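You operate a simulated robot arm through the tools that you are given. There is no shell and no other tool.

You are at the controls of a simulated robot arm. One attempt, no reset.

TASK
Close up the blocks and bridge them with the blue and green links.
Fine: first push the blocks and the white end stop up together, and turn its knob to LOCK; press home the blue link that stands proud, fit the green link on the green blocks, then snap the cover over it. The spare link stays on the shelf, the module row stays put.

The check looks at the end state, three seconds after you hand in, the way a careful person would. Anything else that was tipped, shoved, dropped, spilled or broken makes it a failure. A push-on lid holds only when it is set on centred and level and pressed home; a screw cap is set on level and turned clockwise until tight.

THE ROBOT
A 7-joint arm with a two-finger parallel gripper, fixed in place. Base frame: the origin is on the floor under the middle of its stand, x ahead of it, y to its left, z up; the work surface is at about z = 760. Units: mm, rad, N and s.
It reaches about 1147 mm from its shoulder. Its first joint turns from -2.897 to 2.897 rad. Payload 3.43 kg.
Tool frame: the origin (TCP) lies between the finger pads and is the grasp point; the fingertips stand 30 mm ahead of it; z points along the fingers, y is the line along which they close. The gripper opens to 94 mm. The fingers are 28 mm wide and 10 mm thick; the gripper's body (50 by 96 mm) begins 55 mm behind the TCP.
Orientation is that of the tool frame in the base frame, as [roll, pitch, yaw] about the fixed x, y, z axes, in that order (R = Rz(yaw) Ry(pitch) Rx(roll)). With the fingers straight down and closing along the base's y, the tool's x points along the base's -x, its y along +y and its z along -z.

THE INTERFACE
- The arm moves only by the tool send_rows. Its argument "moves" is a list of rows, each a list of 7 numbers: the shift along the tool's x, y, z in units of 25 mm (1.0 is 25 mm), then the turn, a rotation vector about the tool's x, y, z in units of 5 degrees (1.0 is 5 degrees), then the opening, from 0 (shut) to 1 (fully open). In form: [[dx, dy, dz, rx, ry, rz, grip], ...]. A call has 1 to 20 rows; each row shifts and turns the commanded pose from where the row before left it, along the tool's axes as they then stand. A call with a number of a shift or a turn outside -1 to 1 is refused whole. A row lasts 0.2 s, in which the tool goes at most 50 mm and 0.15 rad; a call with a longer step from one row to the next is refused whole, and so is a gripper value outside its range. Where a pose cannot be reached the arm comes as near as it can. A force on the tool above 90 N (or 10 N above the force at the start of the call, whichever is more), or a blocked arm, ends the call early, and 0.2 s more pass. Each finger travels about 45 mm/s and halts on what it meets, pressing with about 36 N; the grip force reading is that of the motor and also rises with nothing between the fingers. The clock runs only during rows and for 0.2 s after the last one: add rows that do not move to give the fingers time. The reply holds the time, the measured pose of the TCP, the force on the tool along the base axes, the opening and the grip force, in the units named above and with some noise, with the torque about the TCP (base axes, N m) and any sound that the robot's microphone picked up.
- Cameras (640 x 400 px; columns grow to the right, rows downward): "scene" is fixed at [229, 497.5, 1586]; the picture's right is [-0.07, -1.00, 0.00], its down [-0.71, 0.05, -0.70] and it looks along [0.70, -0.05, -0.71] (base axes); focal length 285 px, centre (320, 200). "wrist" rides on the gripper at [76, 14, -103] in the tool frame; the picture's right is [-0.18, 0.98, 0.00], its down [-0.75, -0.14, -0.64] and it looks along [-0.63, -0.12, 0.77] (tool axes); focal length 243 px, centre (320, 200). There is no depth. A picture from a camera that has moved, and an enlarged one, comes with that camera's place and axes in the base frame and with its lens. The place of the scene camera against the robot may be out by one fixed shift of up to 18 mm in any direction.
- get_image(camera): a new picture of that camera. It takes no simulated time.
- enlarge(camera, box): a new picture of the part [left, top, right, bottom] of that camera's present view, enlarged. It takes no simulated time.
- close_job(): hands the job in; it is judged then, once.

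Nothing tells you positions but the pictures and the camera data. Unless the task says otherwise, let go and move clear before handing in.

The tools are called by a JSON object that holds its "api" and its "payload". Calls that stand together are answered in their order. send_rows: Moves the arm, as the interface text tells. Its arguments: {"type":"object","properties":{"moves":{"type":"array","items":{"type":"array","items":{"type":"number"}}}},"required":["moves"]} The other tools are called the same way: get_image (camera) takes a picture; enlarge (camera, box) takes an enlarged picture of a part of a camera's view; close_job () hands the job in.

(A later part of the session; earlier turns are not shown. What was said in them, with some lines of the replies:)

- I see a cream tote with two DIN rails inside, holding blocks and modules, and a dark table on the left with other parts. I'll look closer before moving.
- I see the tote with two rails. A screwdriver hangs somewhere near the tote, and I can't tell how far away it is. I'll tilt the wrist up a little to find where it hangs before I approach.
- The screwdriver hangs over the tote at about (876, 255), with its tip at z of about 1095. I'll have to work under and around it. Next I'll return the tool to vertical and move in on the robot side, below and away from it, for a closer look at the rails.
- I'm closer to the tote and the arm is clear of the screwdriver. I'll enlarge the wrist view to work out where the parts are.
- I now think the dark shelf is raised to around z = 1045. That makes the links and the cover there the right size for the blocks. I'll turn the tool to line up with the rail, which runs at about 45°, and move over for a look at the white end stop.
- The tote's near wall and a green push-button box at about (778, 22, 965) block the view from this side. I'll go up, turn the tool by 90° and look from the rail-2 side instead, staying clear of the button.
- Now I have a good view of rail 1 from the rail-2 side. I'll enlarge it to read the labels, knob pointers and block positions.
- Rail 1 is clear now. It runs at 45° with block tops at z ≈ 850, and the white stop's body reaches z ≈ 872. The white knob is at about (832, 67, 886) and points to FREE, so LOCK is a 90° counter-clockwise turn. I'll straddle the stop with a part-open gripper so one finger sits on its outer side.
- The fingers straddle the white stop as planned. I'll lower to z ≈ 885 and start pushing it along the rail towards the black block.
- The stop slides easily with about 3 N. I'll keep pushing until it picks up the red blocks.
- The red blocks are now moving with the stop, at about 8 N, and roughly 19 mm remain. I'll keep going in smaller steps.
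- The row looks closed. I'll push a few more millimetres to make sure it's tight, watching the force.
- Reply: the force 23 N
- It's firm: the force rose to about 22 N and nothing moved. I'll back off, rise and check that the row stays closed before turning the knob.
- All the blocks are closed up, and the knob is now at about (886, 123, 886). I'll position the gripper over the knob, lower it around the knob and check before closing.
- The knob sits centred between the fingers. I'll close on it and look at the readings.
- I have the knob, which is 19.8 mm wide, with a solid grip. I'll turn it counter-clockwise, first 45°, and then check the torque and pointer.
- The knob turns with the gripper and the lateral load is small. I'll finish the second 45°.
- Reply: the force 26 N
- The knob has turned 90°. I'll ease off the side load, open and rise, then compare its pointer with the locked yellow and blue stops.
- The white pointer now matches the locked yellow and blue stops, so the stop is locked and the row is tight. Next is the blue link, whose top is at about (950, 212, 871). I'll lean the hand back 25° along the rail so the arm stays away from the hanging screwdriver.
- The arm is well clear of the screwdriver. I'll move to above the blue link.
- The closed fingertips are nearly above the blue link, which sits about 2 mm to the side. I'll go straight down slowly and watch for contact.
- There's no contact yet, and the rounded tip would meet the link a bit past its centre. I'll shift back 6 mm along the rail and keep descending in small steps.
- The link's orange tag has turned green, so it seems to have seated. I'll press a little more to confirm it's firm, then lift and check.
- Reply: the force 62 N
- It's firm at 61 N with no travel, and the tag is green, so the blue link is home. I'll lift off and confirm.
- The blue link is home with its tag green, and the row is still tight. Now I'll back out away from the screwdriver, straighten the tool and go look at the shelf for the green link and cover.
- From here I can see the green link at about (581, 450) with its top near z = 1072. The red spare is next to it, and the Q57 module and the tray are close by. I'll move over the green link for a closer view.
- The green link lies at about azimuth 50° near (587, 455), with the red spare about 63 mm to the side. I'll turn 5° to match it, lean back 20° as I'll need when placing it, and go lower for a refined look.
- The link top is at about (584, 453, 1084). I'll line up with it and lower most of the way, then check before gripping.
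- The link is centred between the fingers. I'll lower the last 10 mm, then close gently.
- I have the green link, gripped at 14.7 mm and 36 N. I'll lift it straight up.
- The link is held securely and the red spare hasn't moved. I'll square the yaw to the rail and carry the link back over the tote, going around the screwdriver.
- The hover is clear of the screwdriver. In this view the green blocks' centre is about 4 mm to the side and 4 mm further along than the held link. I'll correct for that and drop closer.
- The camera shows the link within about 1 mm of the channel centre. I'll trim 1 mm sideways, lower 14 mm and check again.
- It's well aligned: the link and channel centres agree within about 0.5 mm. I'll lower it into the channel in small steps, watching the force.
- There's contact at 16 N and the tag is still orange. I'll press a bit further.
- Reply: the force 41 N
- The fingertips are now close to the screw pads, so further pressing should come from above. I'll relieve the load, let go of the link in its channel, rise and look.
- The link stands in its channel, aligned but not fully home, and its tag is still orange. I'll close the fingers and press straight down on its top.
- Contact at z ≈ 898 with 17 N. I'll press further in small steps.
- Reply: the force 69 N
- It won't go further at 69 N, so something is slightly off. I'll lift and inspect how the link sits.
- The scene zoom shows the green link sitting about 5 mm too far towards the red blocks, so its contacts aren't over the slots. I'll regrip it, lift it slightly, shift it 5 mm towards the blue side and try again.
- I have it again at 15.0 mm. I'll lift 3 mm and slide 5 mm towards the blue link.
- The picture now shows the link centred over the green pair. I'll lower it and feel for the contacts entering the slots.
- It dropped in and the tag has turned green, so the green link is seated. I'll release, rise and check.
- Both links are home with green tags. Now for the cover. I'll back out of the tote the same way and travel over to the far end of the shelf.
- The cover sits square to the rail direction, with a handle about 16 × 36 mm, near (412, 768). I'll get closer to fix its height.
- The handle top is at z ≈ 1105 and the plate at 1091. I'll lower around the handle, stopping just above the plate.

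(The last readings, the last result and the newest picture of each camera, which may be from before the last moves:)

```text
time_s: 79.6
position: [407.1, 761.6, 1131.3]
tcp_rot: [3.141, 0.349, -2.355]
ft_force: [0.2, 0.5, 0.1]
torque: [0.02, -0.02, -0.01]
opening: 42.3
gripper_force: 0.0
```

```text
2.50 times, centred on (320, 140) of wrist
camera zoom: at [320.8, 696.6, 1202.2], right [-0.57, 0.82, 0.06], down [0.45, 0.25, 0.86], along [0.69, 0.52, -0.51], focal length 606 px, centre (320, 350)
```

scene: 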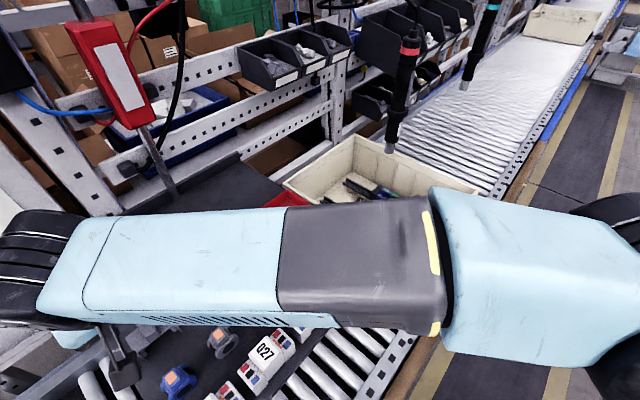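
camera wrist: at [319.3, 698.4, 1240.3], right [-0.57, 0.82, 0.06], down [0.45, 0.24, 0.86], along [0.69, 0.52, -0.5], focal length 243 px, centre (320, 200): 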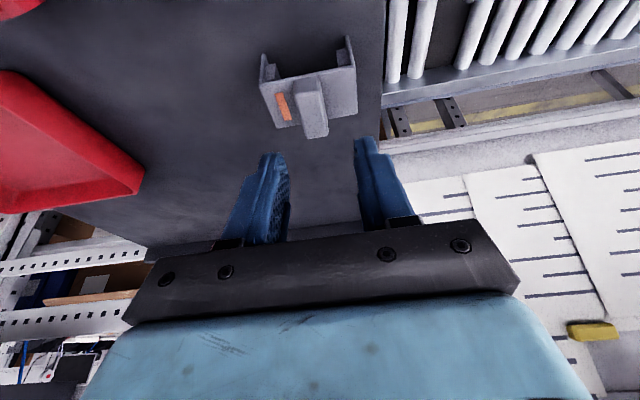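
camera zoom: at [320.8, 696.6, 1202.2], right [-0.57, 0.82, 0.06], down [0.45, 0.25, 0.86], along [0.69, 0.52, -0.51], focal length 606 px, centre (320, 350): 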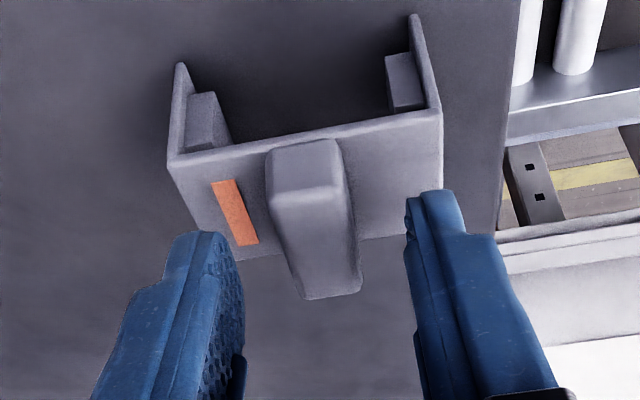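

{"api": "send_rows", "payload": {"moves": [[0.057, 0, 0.156, 0, 0, 0, 0.45], [0.057, 0, 0.156, 0, 0, 0, 0.45], [0, 0, 0, 0, 0, 0, 0.25], [0, 0, 0, 0, 0, 0, 0.1], [0, 0, 0, 0, 0, 0, 0.1], [0, 0, 0, 0, 0, 0, 0.1]]}}

{"api": "enlarge", "payload": {"camera": "wrist", "box": [230, 60, 410, 220]}}

```text
time_s: 81.0
position: [408.1, 763.1, 1122.4]
tcp_rot: [-3.14, 0.35, -2.358]
ft_force: [1.0, 0.4, 0.2]
torque: [0.01, -0.02, 0.04]
opening: 17.0
gripper_force: 36.0
```

```text
2.50 times, centred on (320, 140) of wrist
camera zoom: at [321.0, 696.8, 1193.7], right [-0.57, 0.82, 0.06], down [0.45, 0.25, 0.86], along [0.69, 0.52, -0.51], focal length 606 px, centre (320, 350)
```

zoom: 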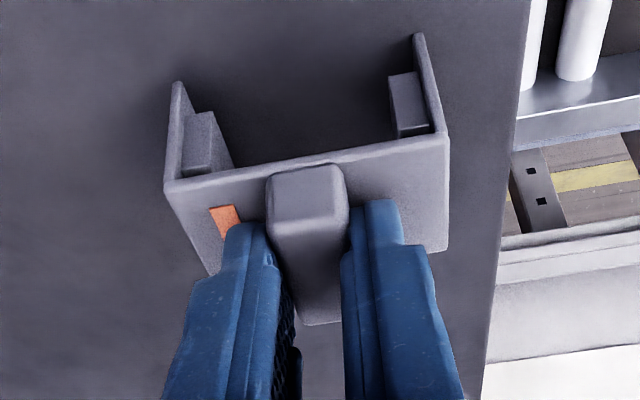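

I have the cover's handle at 17.0 mm. I'll lift it straight up and check that it hangs level.

{"api": "send_rows", "payload": {"moves": [[-0.1, 0, -0.28, 0, 0, 0, 0.1], [-0.273, 0, -0.752, 0, 0, 0, 0.1], [-0.273, 0, -0.752, 0, 0, 0, 0.1], [-0.273, 0, -0.752, 0, 0, 0, 0.1], [-0.273, 0, -0.752, 0, 0, 0, 0.1], [-0.273, 0, -0.752, 0, 0, 0, 0.1]]}}

{"api": "get_image", "payload": {"camera": "wrist"}}

{"api": "enlarge", "payload": {"camera": "wrist", "box": [230, 60, 410, 220]}}

```text
time_s: 82.4
position: [409.1, 760.5, 1230.9]
tcp_rot: [-3.141, 0.349, -2.358]
ft_force: [-0.9, -0.3, -0.3]
torque: [-0.03, -0.03, 0.01]
opening: 16.8
gripper_force: 36.4
```

```text
taken
camera wrist: at [321.2, 696.3, 1301.4], right [-0.57, 0.82, 0.06], down [0.45, 0.25, 0.86], along [0.69, 0.52, -0.5], focal length 243 px, centre (320, 200)
```

wrist: 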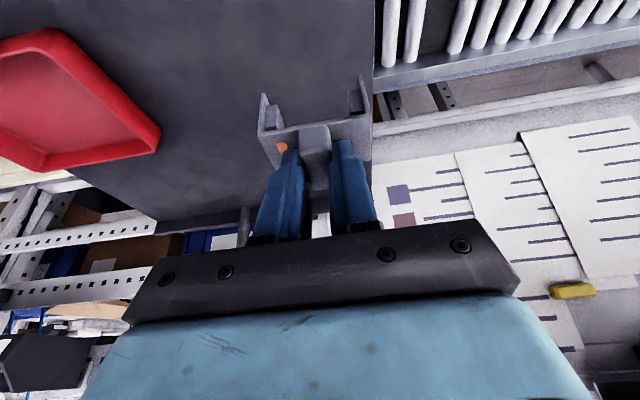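

```text
2.50 times, centred on (320, 140) of wrist
camera zoom: at [321.2, 696.3, 1301.4], right [-0.57, 0.82, 0.06], down [0.45, 0.25, 0.86], along [0.69, 0.52, -0.5], focal length 606 px, centre (320, 350)
```

zoom: 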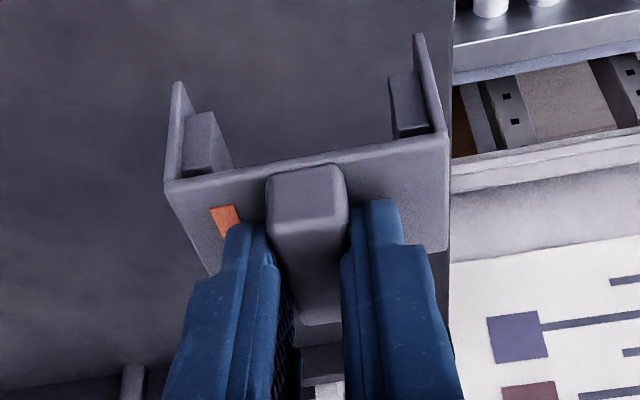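

The cover is held level. I'll carry it back towards the tote along the same high route.

{"api": "send_rows", "payload": {"moves": [[0.329, -0.935, -0.12, 0, 0, 0, 0.1], [0.329, -0.935, -0.12, 0, 0, 0, 0.1], [0.329, -0.935, -0.12, 0, 0, 0, 0.1], [0.329, -0.935, -0.12, 0, 0, 0, 0.1], [0.329, -0.935, -0.12, 0, 0, 0, 0.1], [0.329, -0.935, -0.12, 0, 0, 0, 0.1], [0.329, -0.935, -0.12, 0, 0, 0, 0.1], [0.329, -0.935, -0.12, 0, 0, 0, 0.1], [0.329, -0.935, -0.12, 0, 0, 0, 0.1], [0.329, -0.935, -0.12, 0, 0, 0, 0.1], [0.329, -0.935, -0.12, 0, 0, 0, 0.1], [0.329, -0.935, -0.12, 0, 0, 0, 0.1], [0.329, -0.935, -0.12, 0, 0, 0, 0.1], [0.329, -0.935, -0.12, 0, 0, 0, 0.1], [0.329, -0.935, -0.12, 0, 0, 0, 0.1], [0.329, -0.935, -0.12, 0, 0, 0, 0.1]]}}

{"api": "get_image", "payload": {"camera": "scene"}}

```text
time_s: 85.8
position: [573.2, 397.2, 1230.8]
tcp_rot: [-3.141, 0.35, -2.358]
ft_force: [-1.1, -0.4, -0.8]
torque: [-0.01, 0.02, -0.03]
opening: 16.5
gripper_force: 35.8
```

```text
taken
```

scene: 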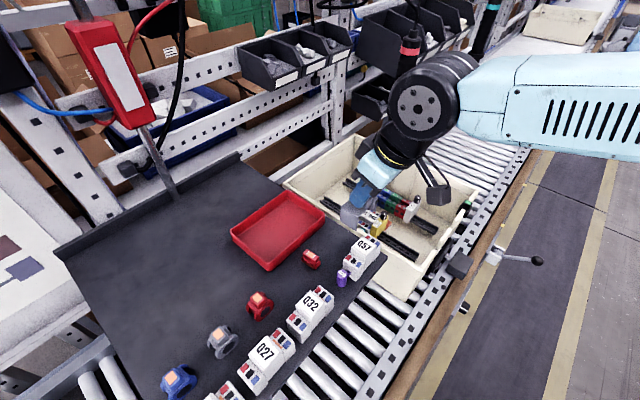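

{"api": "send_rows", "payload": {"moves": [[0.329, -0.935, -0.12, 0, 0, 0, 0.1], [0.329, -0.935, -0.12, 0, 0, 0, 0.1], [0.329, -0.935, -0.12, 0, 0, 0, 0.1], [0.329, -0.935, -0.12, 0, 0, 0, 0.1], [0.329, -0.935, -0.12, 0, 0, 0, 0.1], [0.329, -0.935, -0.12, 0, 0, 0, 0.1], [0.329, -0.935, -0.12, 0, 0, 0, 0.1], [0.329, -0.935, -0.12, 0, 0, 0, 0.1]]}}

{"api": "enlarge", "payload": {"camera": "scene", "box": [380, 100, 540, 220]}}

```text
time_s: 87.6
position: [656.3, 215.5, 1230.7]
tcp_rot: [3.141, 0.349, -2.356]
ft_force: [0.4, 0.3, -0.2]
torque: [0.0, 0.02, 0.0]
opening: 16.7
gripper_force: 36.3
```

```text
3.33 times, centred on (460, 160) of scene
camera zoom: at [229.0, 497.5, 1586.0], right [-0.07, -1.0, 0.0], down [-0.71, 0.05, -0.7], along [0.7, -0.05, -0.71], focal length 949 px, centre (-147, 333)
```

zoom: 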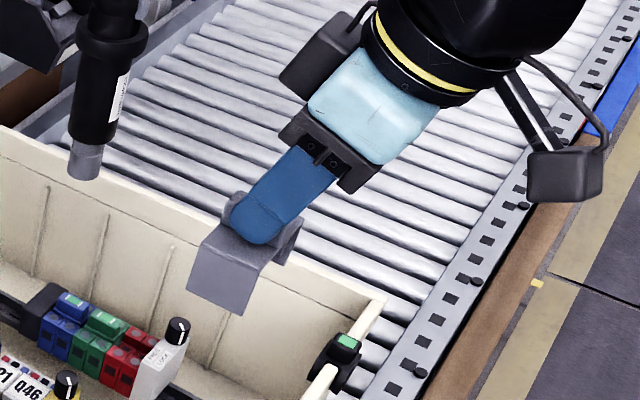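

{"api": "send_rows", "payload": {"moves": [[-0.019, -0.835, 0.906, 0, 0, 0, 0.1], [-0.019, -0.835, 0.906, 0, 0, 0, 0.1], [-0.019, -0.835, 0.906, 0, 0, 0, 0.1], [-0.019, -0.835, 0.906, 0, 0, 0, 0.1], [-0.019, -0.835, 0.906, 0, 0, 0, 0.1], [-0.019, -0.835, 0.906, 0, 0, 0, 0.1], [-0.019, -0.835, 0.906, 0, 0, 0, 0.1], [-0.019, -0.835, 0.906, 0, 0, 0, 0.1], [-0.019, -0.835, 0.906, 0, 0, 0, 0.1], [-0.019, -0.835, 0.906, 0, 0, 0, 0.1]]}}

{"api": "get_image", "payload": {"camera": "wrist"}}

{"api": "get_image", "payload": {"camera": "scene"}}

```text
time_s: 89.8
position: [862.9, 125.6, 1019.7]
tcp_rot: [-3.14, 0.349, -2.356]
ft_force: [0.1, -0.2, -0.3]
torque: [-0.01, 0.03, -0.04]
opening: 16.8
gripper_force: 35.7
```

```text
taken
camera wrist: at [776.2, 60.9, 1089.2], right [-0.57, 0.82, 0.06], down [0.45, 0.25, 0.86], along [0.69, 0.52, -0.5], focal length 243 px, centre (320, 200)
```

wrist: 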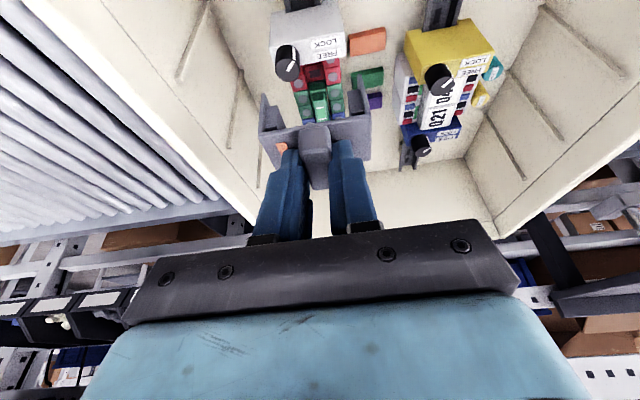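

```text
taken
```

scene: 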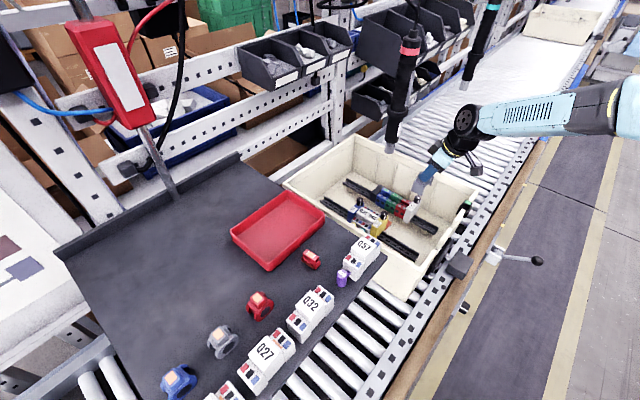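

{"api": "send_rows", "payload": {"moves": [[-0.461, -0.01, 0.807, 0, 0, 0, 0.1], [-0.461, -0.01, 0.807, 0, 0, 0, 0.1], [-0.461, -0.01, 0.807, 0, 0, 0, 0.1], [-0.461, -0.01, 0.807, 0, 0, 0, 0.1]]}}

{"api": "enlarge", "payload": {"camera": "wrist", "box": [230, 40, 410, 190]}}

{"api": "enlarge", "payload": {"camera": "scene", "box": [360, 140, 450, 220]}}

```text
time_s: 90.8
position: [914.1, 175.7, 958.4]
tcp_rot: [3.141, 0.349, -2.356]
ft_force: [-1.4, -0.2, -0.4]
torque: [0.01, 0.0, -0.02]
opening: 16.4
gripper_force: 35.6
```

```text
2.67 times, centred on (320, 115) of wrist
camera zoom: at [826.9, 110.4, 1029.4], right [-0.57, 0.82, 0.06], down [0.45, 0.25, 0.86], along [0.69, 0.52, -0.5], focal length 647 px, centre (320, 427)
```

zoom: 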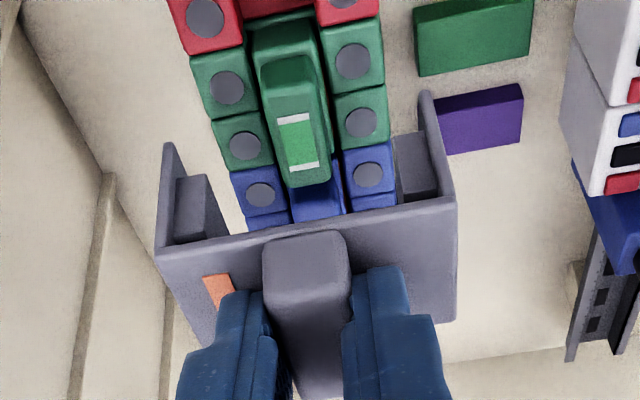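

```text
5.00 times, centred on (405, 180) of scene
camera zoom: at [229.0, 497.5, 1586.0], right [-0.07, -1.0, 0.0], down [-0.71, 0.05, -0.7], along [0.7, -0.05, -0.71], focal length 1423 px, centre (-105, 300)
```

zoom: 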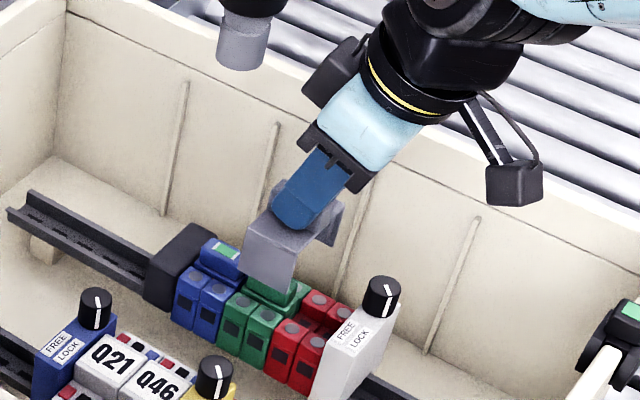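

The cover hovers just beyond the green link. I'll zoom in from both cameras to refine its position relative to the green blocks.

{"api": "enlarge", "payload": {"camera": "scene", "box": [385, 172, 425, 212]}}

{"api": "enlarge", "payload": {"camera": "wrist", "box": [260, 40, 370, 130]}}

```text
10.00 times, centred on (405, 192) of scene
camera zoom: at [229.0, 497.5, 1586.0], right [-0.07, -1.0, 0.0], down [-0.71, 0.05, -0.7], along [0.7, -0.05, -0.71], focal length 2846 px, centre (-530, 280)
```

zoom: 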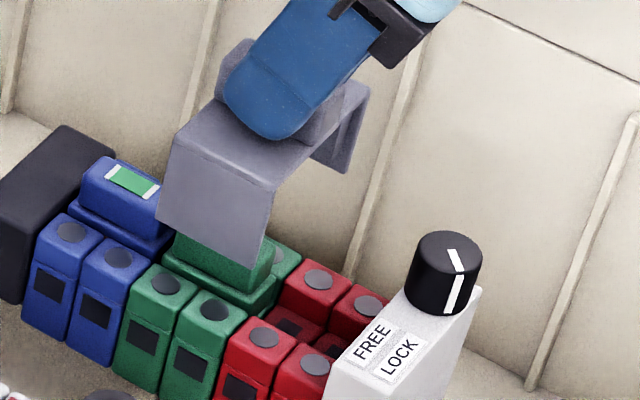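

```text
4.44 times, centred on (315, 85) of wrist
camera zoom: at [826.9, 110.4, 1029.4], right [-0.57, 0.82, 0.06], down [0.45, 0.25, 0.86], along [0.69, 0.52, -0.5], focal length 1078 px, centre (342, 711)
```

zoom: 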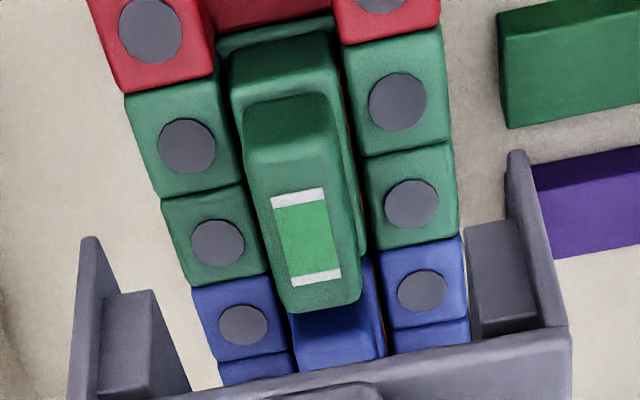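

The cover needs to move roughly 3–5 mm towards blue and 2.5 mm sideways. I'll make a first correction and drop closer, where the comparison is more exact.

{"api": "send_rows", "payload": {"moves": [[0.115, -0.05, 0.49, 0, 0, 0, 0.1], [0.115, -0.05, 0.49, 0, 0, 0, 0.1]]}}

{"api": "enlarge", "payload": {"camera": "scene", "box": [385, 177, 425, 217]}}

{"api": "enlarge", "payload": {"camera": "wrist", "box": [250, 40, 380, 150]}}

```text
time_s: 91.4
position: [918.5, 176.1, 933.8]
tcp_rot: [3.14, 0.35, -2.357]
ft_force: [-0.2, -1.6, -0.5]
torque: [0.01, -0.01, -0.02]
opening: 16.8
gripper_force: 36.1
```

```text
10.00 times, centred on (405, 197) of scene
camera zoom: at [229.0, 497.5, 1586.0], right [-0.07, -1.0, 0.0], down [-0.71, 0.05, -0.7], along [0.7, -0.05, -0.71], focal length 2846 px, centre (-530, 230)
```

zoom: 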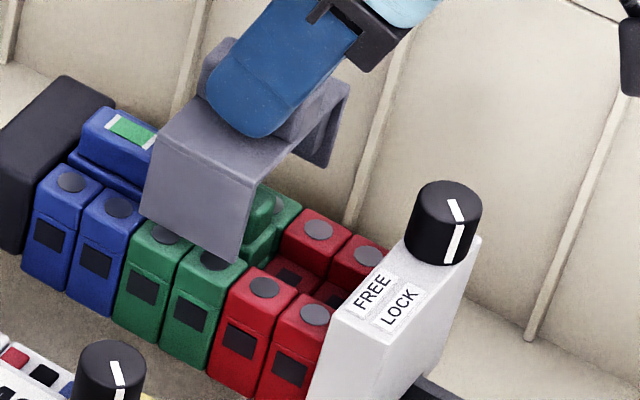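

```text
3.64 times, centred on (315, 95) of wrist
camera zoom: at [830.5, 111.0, 1004.2], right [-0.57, 0.82, 0.06], down [0.45, 0.25, 0.86], along [0.69, 0.52, -0.5], focal length 882 px, centre (338, 582)
```

zoom: 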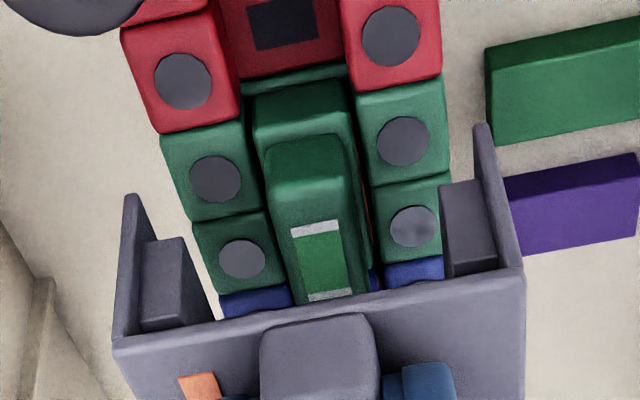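

Triangulating the leg corner from both cameras puts the leg bottoms at z ≈ 868, with the cover about 2.3 mm short along the rail. I'll correct that and lower until the legs are just above the block tops.

{"api": "send_rows", "payload": {"moves": [[-0.0864, -0.02, 0.0315, 0, 0, 0, 0.1], [0.1, 0, 0.274, 0, 0, 0, 0.1], [0.0823, 0, 0.2255, 0, 0, 0, 0.1], [0, 0, 0, 0, 0, 0, 0.1]]}}

{"api": "enlarge", "payload": {"camera": "scene", "box": [385, 177, 425, 217]}}

{"api": "enlarge", "payload": {"camera": "wrist", "box": [250, 40, 380, 150]}}

```text
time_s: 92.4
position: [919.6, 177.4, 921.1]
tcp_rot: [3.142, 0.35, -2.358]
ft_force: [0.2, -0.2, -0.8]
torque: [0.02, 0.0, -0.02]
opening: 16.7
gripper_force: 35.9
```

```text
10.00 times, centred on (405, 197) of scene
camera zoom: at [229.0, 497.5, 1586.0], right [-0.07, -1.0, 0.0], down [-0.71, 0.05, -0.7], along [0.7, -0.05, -0.71], focal length 2846 px, centre (-530, 230)
```

zoom: 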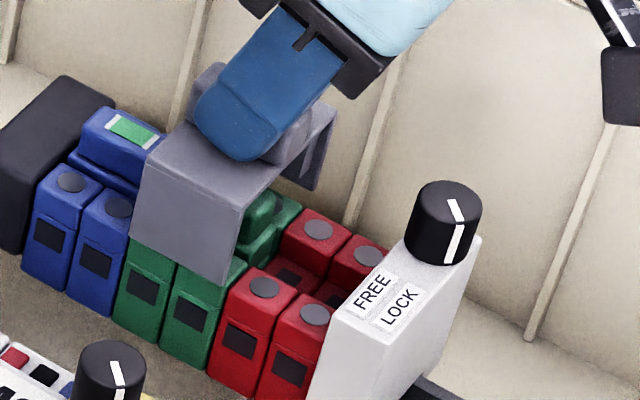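

```text
3.64 times, centred on (315, 95) of wrist
camera zoom: at [832.3, 112.1, 991.3], right [-0.57, 0.82, 0.06], down [0.45, 0.25, 0.86], along [0.69, 0.52, -0.51], focal length 882 px, centre (338, 582)
```

zoom: 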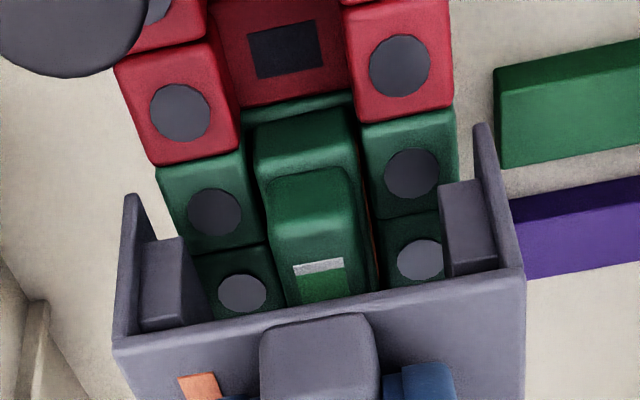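

Both cameras now agree within about 1 mm, with the legs just above the block tops. I'll lower the cover over the green blocks in small steps, watching the force.

{"api": "send_rows", "payload": {"moves": [[0.0174, 0, 0.079, 0, 0, 0, 0.1], [0.0274, 0, 0.0752, 0, 0, 0, 0.1], [0.0274, 0, 0.0752, 0, 0, 0, 0.1], [0.0274, 0, 0.0752, 0, 0, 0, 0.1]]}}

{"api": "enlarge", "payload": {"camera": "scene", "box": [385, 177, 425, 217]}}

{"api": "enlarge", "payload": {"camera": "wrist", "box": [250, 40, 380, 150]}}

```text
time_s: 93.4
position: [919.5, 176.6, 911.9]
tcp_rot: [3.141, 0.35, -2.356]
ft_force: [-0.2, 0.3, 0.0]
torque: [0.0, 0.02, 0.02]
opening: 16.9
gripper_force: 35.9
```

```text
10.00 times, centred on (405, 197) of scene
camera zoom: at [229.0, 497.5, 1586.0], right [-0.07, -1.0, 0.0], down [-0.71, 0.05, -0.7], along [0.7, -0.05, -0.71], focal length 2846 px, centre (-530, 230)
```

zoom: 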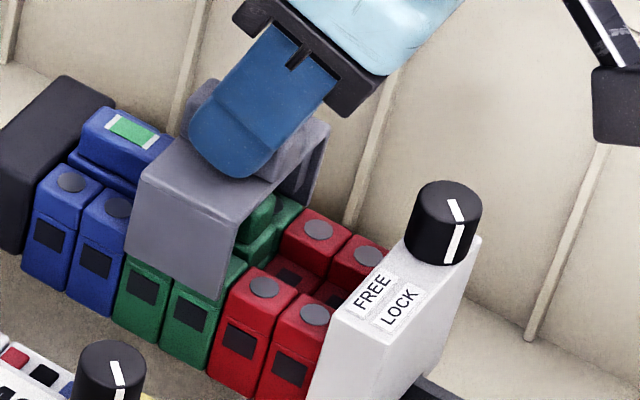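

```text
3.64 times, centred on (315, 95) of wrist
camera zoom: at [832.8, 112.5, 982.9], right [-0.57, 0.82, 0.06], down [0.45, 0.25, 0.86], along [0.69, 0.52, -0.51], focal length 882 px, centre (338, 582)
```

zoom: 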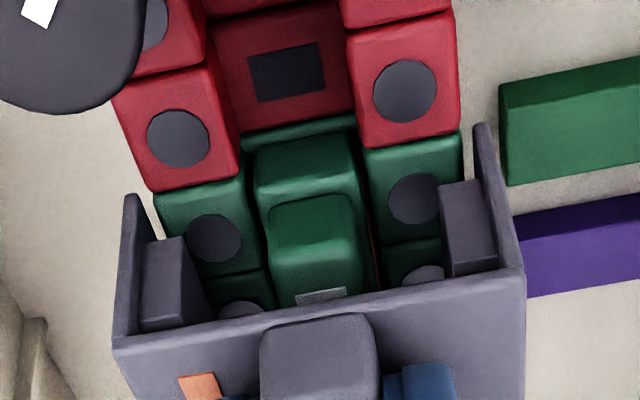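

The legs are straddling the green blocks with no contact force. I'll keep lowering until the standoffs meet the pads.

{"api": "send_rows", "payload": {"moves": [[0.0274, 0, 0.0752, 0, 0, 0, 0.1], [0.0274, 0, 0.0752, 0, 0, 0, 0.1]]}}

{"api": "enlarge", "payload": {"camera": "scene", "box": [385, 177, 425, 217]}}

{"api": "enlarge", "payload": {"camera": "wrist", "box": [250, 40, 380, 150]}}

```text
time_s: 94.0
position: [919.9, 177.6, 908.8]
tcp_rot: [-3.141, 0.35, -2.354]
ft_force: [-0.7, 0.1, -0.2]
torque: [-0.01, -0.03, -0.01]
opening: 16.8
gripper_force: 35.8
```

```text
10.00 times, centred on (405, 197) of scene
camera zoom: at [229.0, 497.5, 1586.0], right [-0.07, -1.0, 0.0], down [-0.71, 0.05, -0.7], along [0.7, -0.05, -0.71], focal length 2846 px, centre (-530, 230)
```

zoom: 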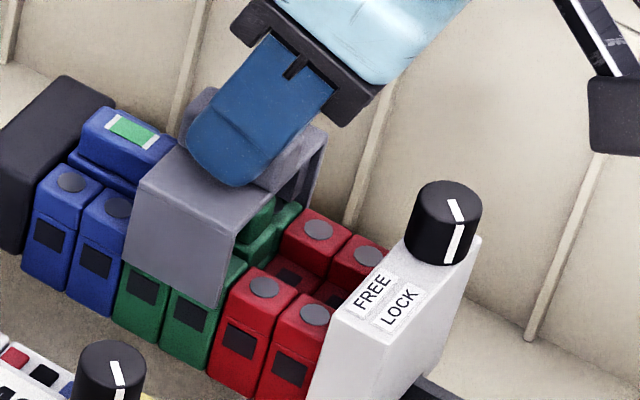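

```text
3.64 times, centred on (315, 95) of wrist
camera zoom: at [832.6, 112.6, 979.1], right [-0.57, 0.82, 0.06], down [0.45, 0.25, 0.86], along [0.69, 0.52, -0.51], focal length 882 px, centre (338, 582)
```

zoom: 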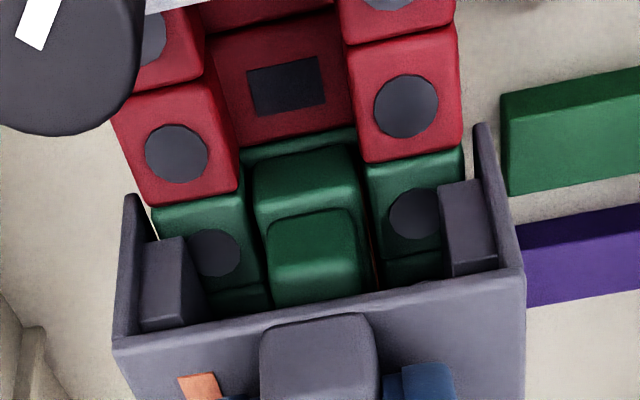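

{"api": "send_rows", "payload": {"moves": [[0.0274, 0, 0.0752, 0, 0, 0, 0.1], [0.0274, 0, 0.0752, 0, 0, 0, 0.1], [0.0274, 0, 0.0752, 0, 0, 0, 0.1]]}}

{"api": "enlarge", "payload": {"camera": "scene", "box": [385, 177, 425, 217]}}

{"api": "enlarge", "payload": {"camera": "wrist", "box": [250, 40, 380, 150]}}

```text
time_s: 94.8
position: [920.3, 178.2, 900.5]
tcp_rot: [3.14, 0.348, -2.358]
ft_force: [1.9, 0.6, -7.0]
torque: [0.04, -0.13, -0.02]
opening: 16.8
gripper_force: 35.6
```

```text
10.00 times, centred on (405, 197) of scene
camera zoom: at [229.0, 497.5, 1586.0], right [-0.07, -1.0, 0.0], down [-0.71, 0.05, -0.7], along [0.7, -0.05, -0.71], focal length 2846 px, centre (-530, 230)
```

zoom: 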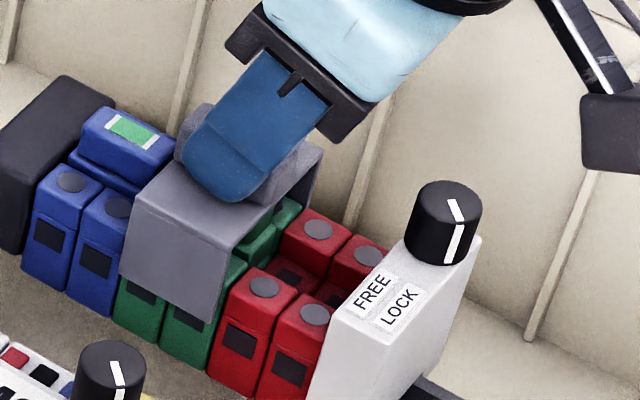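

```text
3.64 times, centred on (315, 95) of wrist
camera zoom: at [833.0, 112.7, 971.5], right [-0.57, 0.82, 0.06], down [0.45, 0.25, 0.86], along [0.69, 0.52, -0.51], focal length 882 px, centre (338, 582)
```

zoom: 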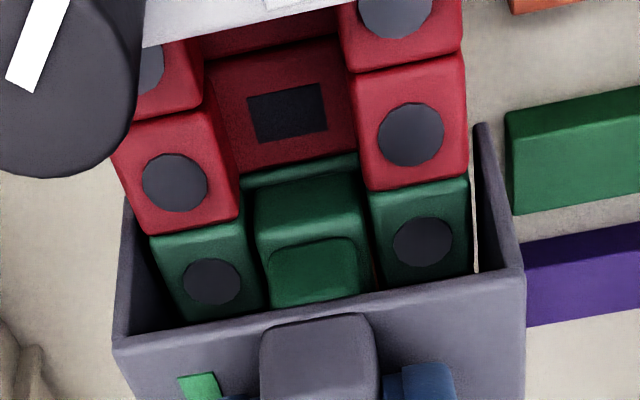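

The cover's tag has turned green and it pulled itself down, so it has snapped on. I'll press slightly more to make sure it's fully home.

{"api": "send_rows", "payload": {"moves": [[0.0205, 0, 0.0564, 0, 0, 0, 0.1], [0.0205, 0, 0.0564, 0, 0, 0, 0.1]]}}

```text
time_s: 95.4
position: [920.1, 177.0, 901.1]
tcp_rot: [-3.141, 0.347, -2.357]
ft_force: [-2.3, -2.5, 3.8]
torque: [-0.03, 0.18, 0.02]
opening: 16.7
gripper_force: 35.9
```

{"api": "send_rows", "payload": {"moves": [[0.0205, 0, 0.0564, 0, 0, 0, 0.1], [0.0205, 0, 0.0564, 0, 0, 0, 0.1]]}}

{"api": "enlarge", "payload": {"camera": "wrist", "box": [250, 40, 380, 150]}}

{"api": "enlarge", "payload": {"camera": "scene", "box": [385, 177, 425, 217]}}

```text
time_s: 96.0
position: [919.9, 176.6, 899.9]
tcp_rot: [-3.14, 0.351, -2.357]
ft_force: [-4.5, -3.1, 25.3]
torque: [-0.08, 0.24, 0.0]
opening: 16.9
gripper_force: 36.4
```

```text
3.64 times, centred on (315, 95) of wrist
camera zoom: at [832.5, 112.4, 969.6], right [-0.57, 0.82, 0.06], down [0.44, 0.25, 0.86], along [0.69, 0.52, -0.5], focal length 882 px, centre (338, 582)
```

zoom: 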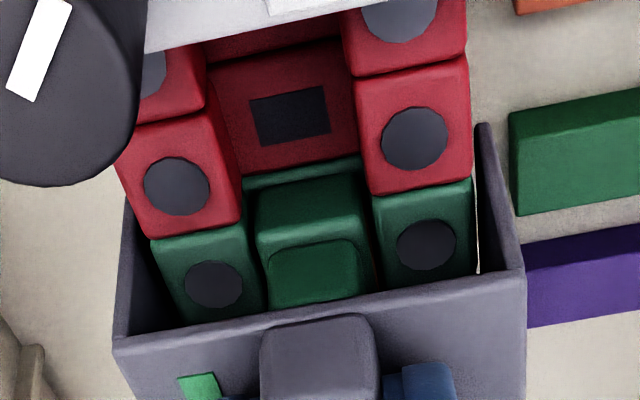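

```text
10.00 times, centred on (405, 197) of scene
camera zoom: at [229.0, 497.5, 1586.0], right [-0.07, -1.0, 0.0], down [-0.71, 0.05, -0.7], along [0.7, -0.05, -0.71], focal length 2846 px, centre (-530, 230)
```

zoom: 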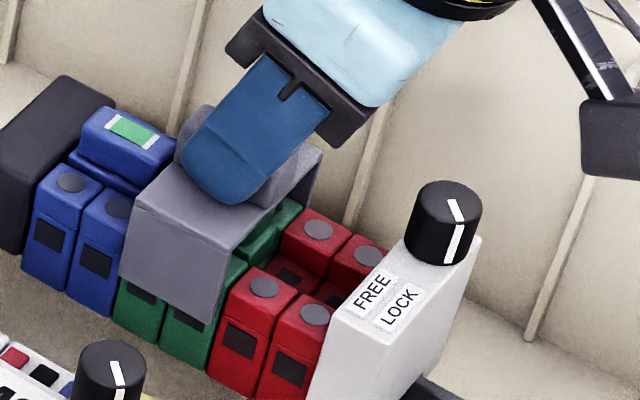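

The cover is firmly home and its tag is green. I'll ease off, open and lift away.

{"api": "send_rows", "payload": {"moves": [[-0.0274, 0, -0.0752, 0, 0, 0, 0.1], [0, 0, 0, 0, 0, 0, 0.25], [0, 0, 0, 0, 0, 0, 0.35], [0, 0, 0, 0, 0, 0, 0.35], [-0.137, 0, -0.376, 0, 0, 0, 0.35], [-0.273, 0, -0.752, 0, 0, 0, 0.35], [-0.273, 0, -0.752, 0, 0, 0, 0.35]]}}

{"api": "enlarge", "payload": {"camera": "wrist", "box": [240, 30, 400, 160]}}

{"api": "enlarge", "payload": {"camera": "scene", "box": [385, 177, 425, 217]}}

```text
time_s: 97.6
position: [922.1, 176.8, 949.6]
tcp_rot: [-3.142, 0.349, -2.356]
ft_force: [-0.3, 0.1, -0.2]
torque: [0.0, 0.01, 0.0]
opening: 32.6
gripper_force: 0.1
```

```text
3.08 times, centred on (320, 95) of wrist
camera zoom: at [833.2, 112.0, 1019.7], right [-0.57, 0.82, 0.06], down [0.45, 0.25, 0.86], along [0.69, 0.52, -0.51], focal length 746 px, centre (320, 523)
```

zoom: 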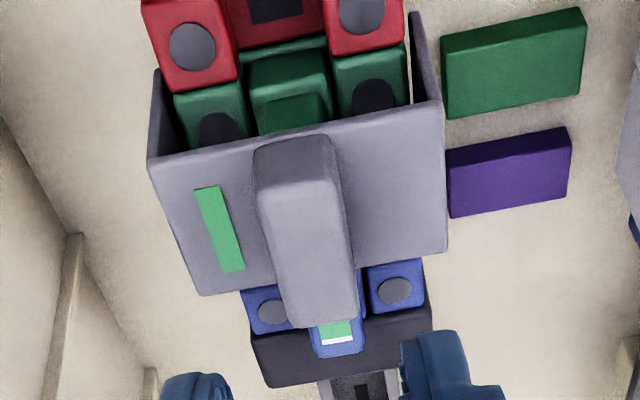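

```text
10.00 times, centred on (405, 197) of scene
camera zoom: at [229.0, 497.5, 1586.0], right [-0.07, -1.0, 0.0], down [-0.71, 0.05, -0.7], along [0.7, -0.05, -0.71], focal length 2846 px, centre (-530, 230)
```

zoom: 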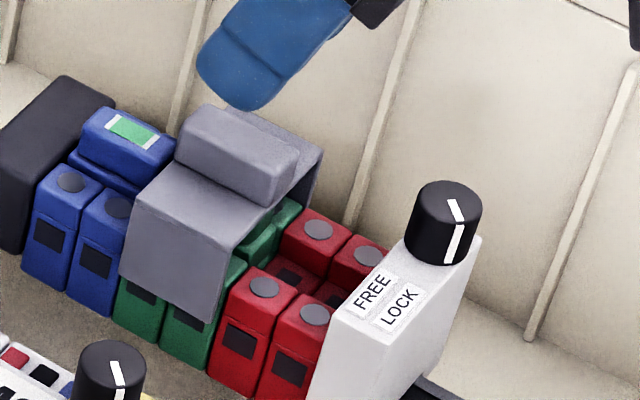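

The cover is on level with a green tag, and both links and the lock look right. I'll retreat clear and do a final check of the whole scene.

{"api": "send_rows", "payload": {"moves": [[0.337, 0.046, -0.958, 0, 0, 0, 0.35], [0.337, 0.046, -0.958, 0, 0, 0, 0.35], [0.337, 0.046, -0.958, 0, 0, 0, 0.35], [0.337, 0.046, -0.958, 0, 0, 0, 0.35], [0.082, 0.799, -0.942, 0, 0, 0, 0.5], [0.082, 0.799, -0.942, 0, 0, 0, 0.5], [0.082, 0.799, -0.942, 0, 0, 0, 0.5], [0.082, 0.799, -0.942, 0, 0, 0, 0.5], [0.082, 0.799, -0.942, 0, 0, 0, 0.5], [0.082, 0.799, -0.942, 0, 0, 0, 0.5], [0.082, 0.799, -0.942, 0, 0, 0, 0.5], [0.082, 0.799, -0.942, 0, 0, 0, 0.5], [0.082, 0.799, -0.942, 0, 0, 0, 0.5]]}}

{"api": "get_image", "payload": {"camera": "scene"}}

{"api": "enlarge", "payload": {"camera": "scene", "box": [330, 170, 460, 260]}}

{"api": "get_image", "payload": {"camera": "wrist"}}

```text
time_s: 100.4
position: [680.7, 199.8, 1219.2]
tcp_rot: [3.14, 0.347, -2.357]
ft_force: [-0.2, -0.2, 0.1]
torque: [0.02, 0.03, -0.03]
opening: 47.3
gripper_force: 0.1
```

```text
taken
```

scene: 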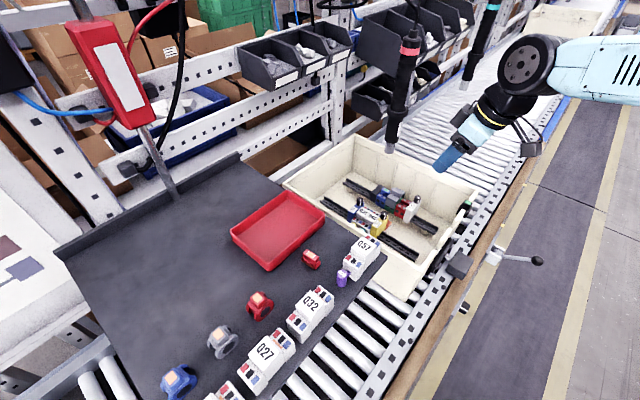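

```text
4.44 times, centred on (395, 215) of scene
camera zoom: at [229.0, 497.5, 1586.0], right [-0.07, -1.0, 0.0], down [-0.71, 0.05, -0.7], along [0.7, -0.05, -0.71], focal length 1265 px, centre (-13, 133)
```

zoom: 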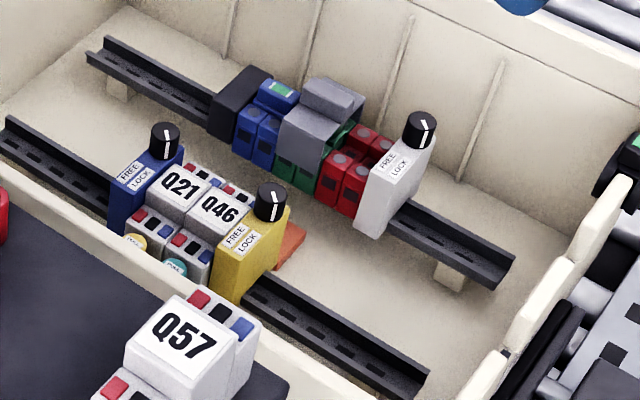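

```text
taken
camera wrist: at [593.4, 134.3, 1290.1], right [-0.57, 0.82, 0.06], down [0.45, 0.25, 0.86], along [0.69, 0.52, -0.51], focal length 243 px, centre (320, 200)
```

wrist: 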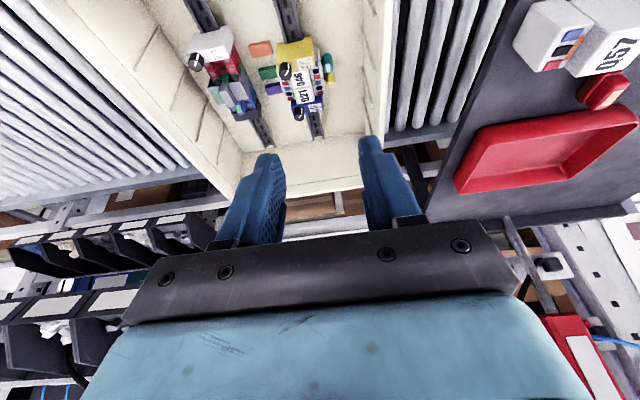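

{"api": "enlarge", "payload": {"camera": "scene", "box": [375, 184, 425, 222]}}

{"api": "enlarge", "payload": {"camera": "wrist", "box": [170, 10, 350, 150]}}

```text
10.53 times, centred on (400, 203) of scene
camera zoom: at [229.0, 497.5, 1586.0], right [-0.07, -1.0, 0.0], down [-0.71, 0.05, -0.7], along [0.7, -0.05, -0.71], focal length 2996 px, centre (-522, 168)
```

zoom: 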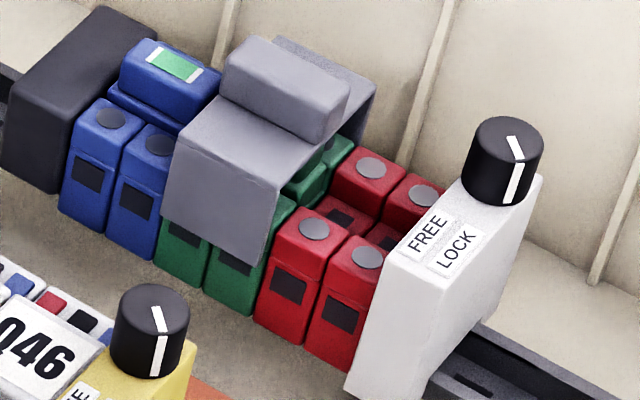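

```text
2.86 times, centred on (260, 80) of wrist
camera zoom: at [593.4, 134.3, 1290.1], right [-0.57, 0.82, 0.06], down [0.45, 0.25, 0.86], along [0.69, 0.52, -0.51], focal length 693 px, centre (491, 543)
```

zoom: 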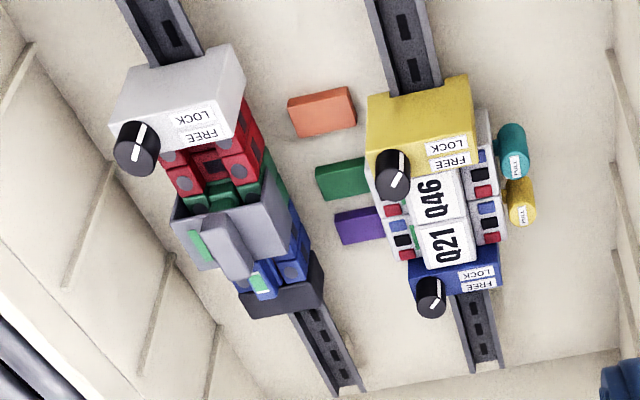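

The row is tight against the black block, and the white knob points the same way as the two locked stops. The blue link, green link and cover all show green tags. The red spare is still on the shelf, the module row is untouched, and the arm is clear, so I'm handing in.

{"api": "close_job", "payload": {}}

```text
The job is handed in.
```

The job is finished and handed in; I don't have the result of the check.

- **Row:** the white end stop and the red blocks are pushed up tight against the green, blue and black blocks. The stop's knob is turned 90° to LOCK and points the same way as the knobs on the blue and yellow stops.
- **Blue link:** pressed home. Its tag turned from orange to green, and it didn't move under about 60 N.
- **Green link:** seated on the green blocks with a green tag. My first try sat about 5 mm off towards the red blocks and wouldn't go in, so I regripped it, shifted it and it dropped in.
- **Cover:** snapped on level over the green link. Its tag is green, and it held firm when pressed further.

The red spare link is still on the shelf and the module row looks unchanged. I saw nothing else knocked or moved, and the arm stayed clear of the hanging screwdriver. I let go and backed away before handing in.
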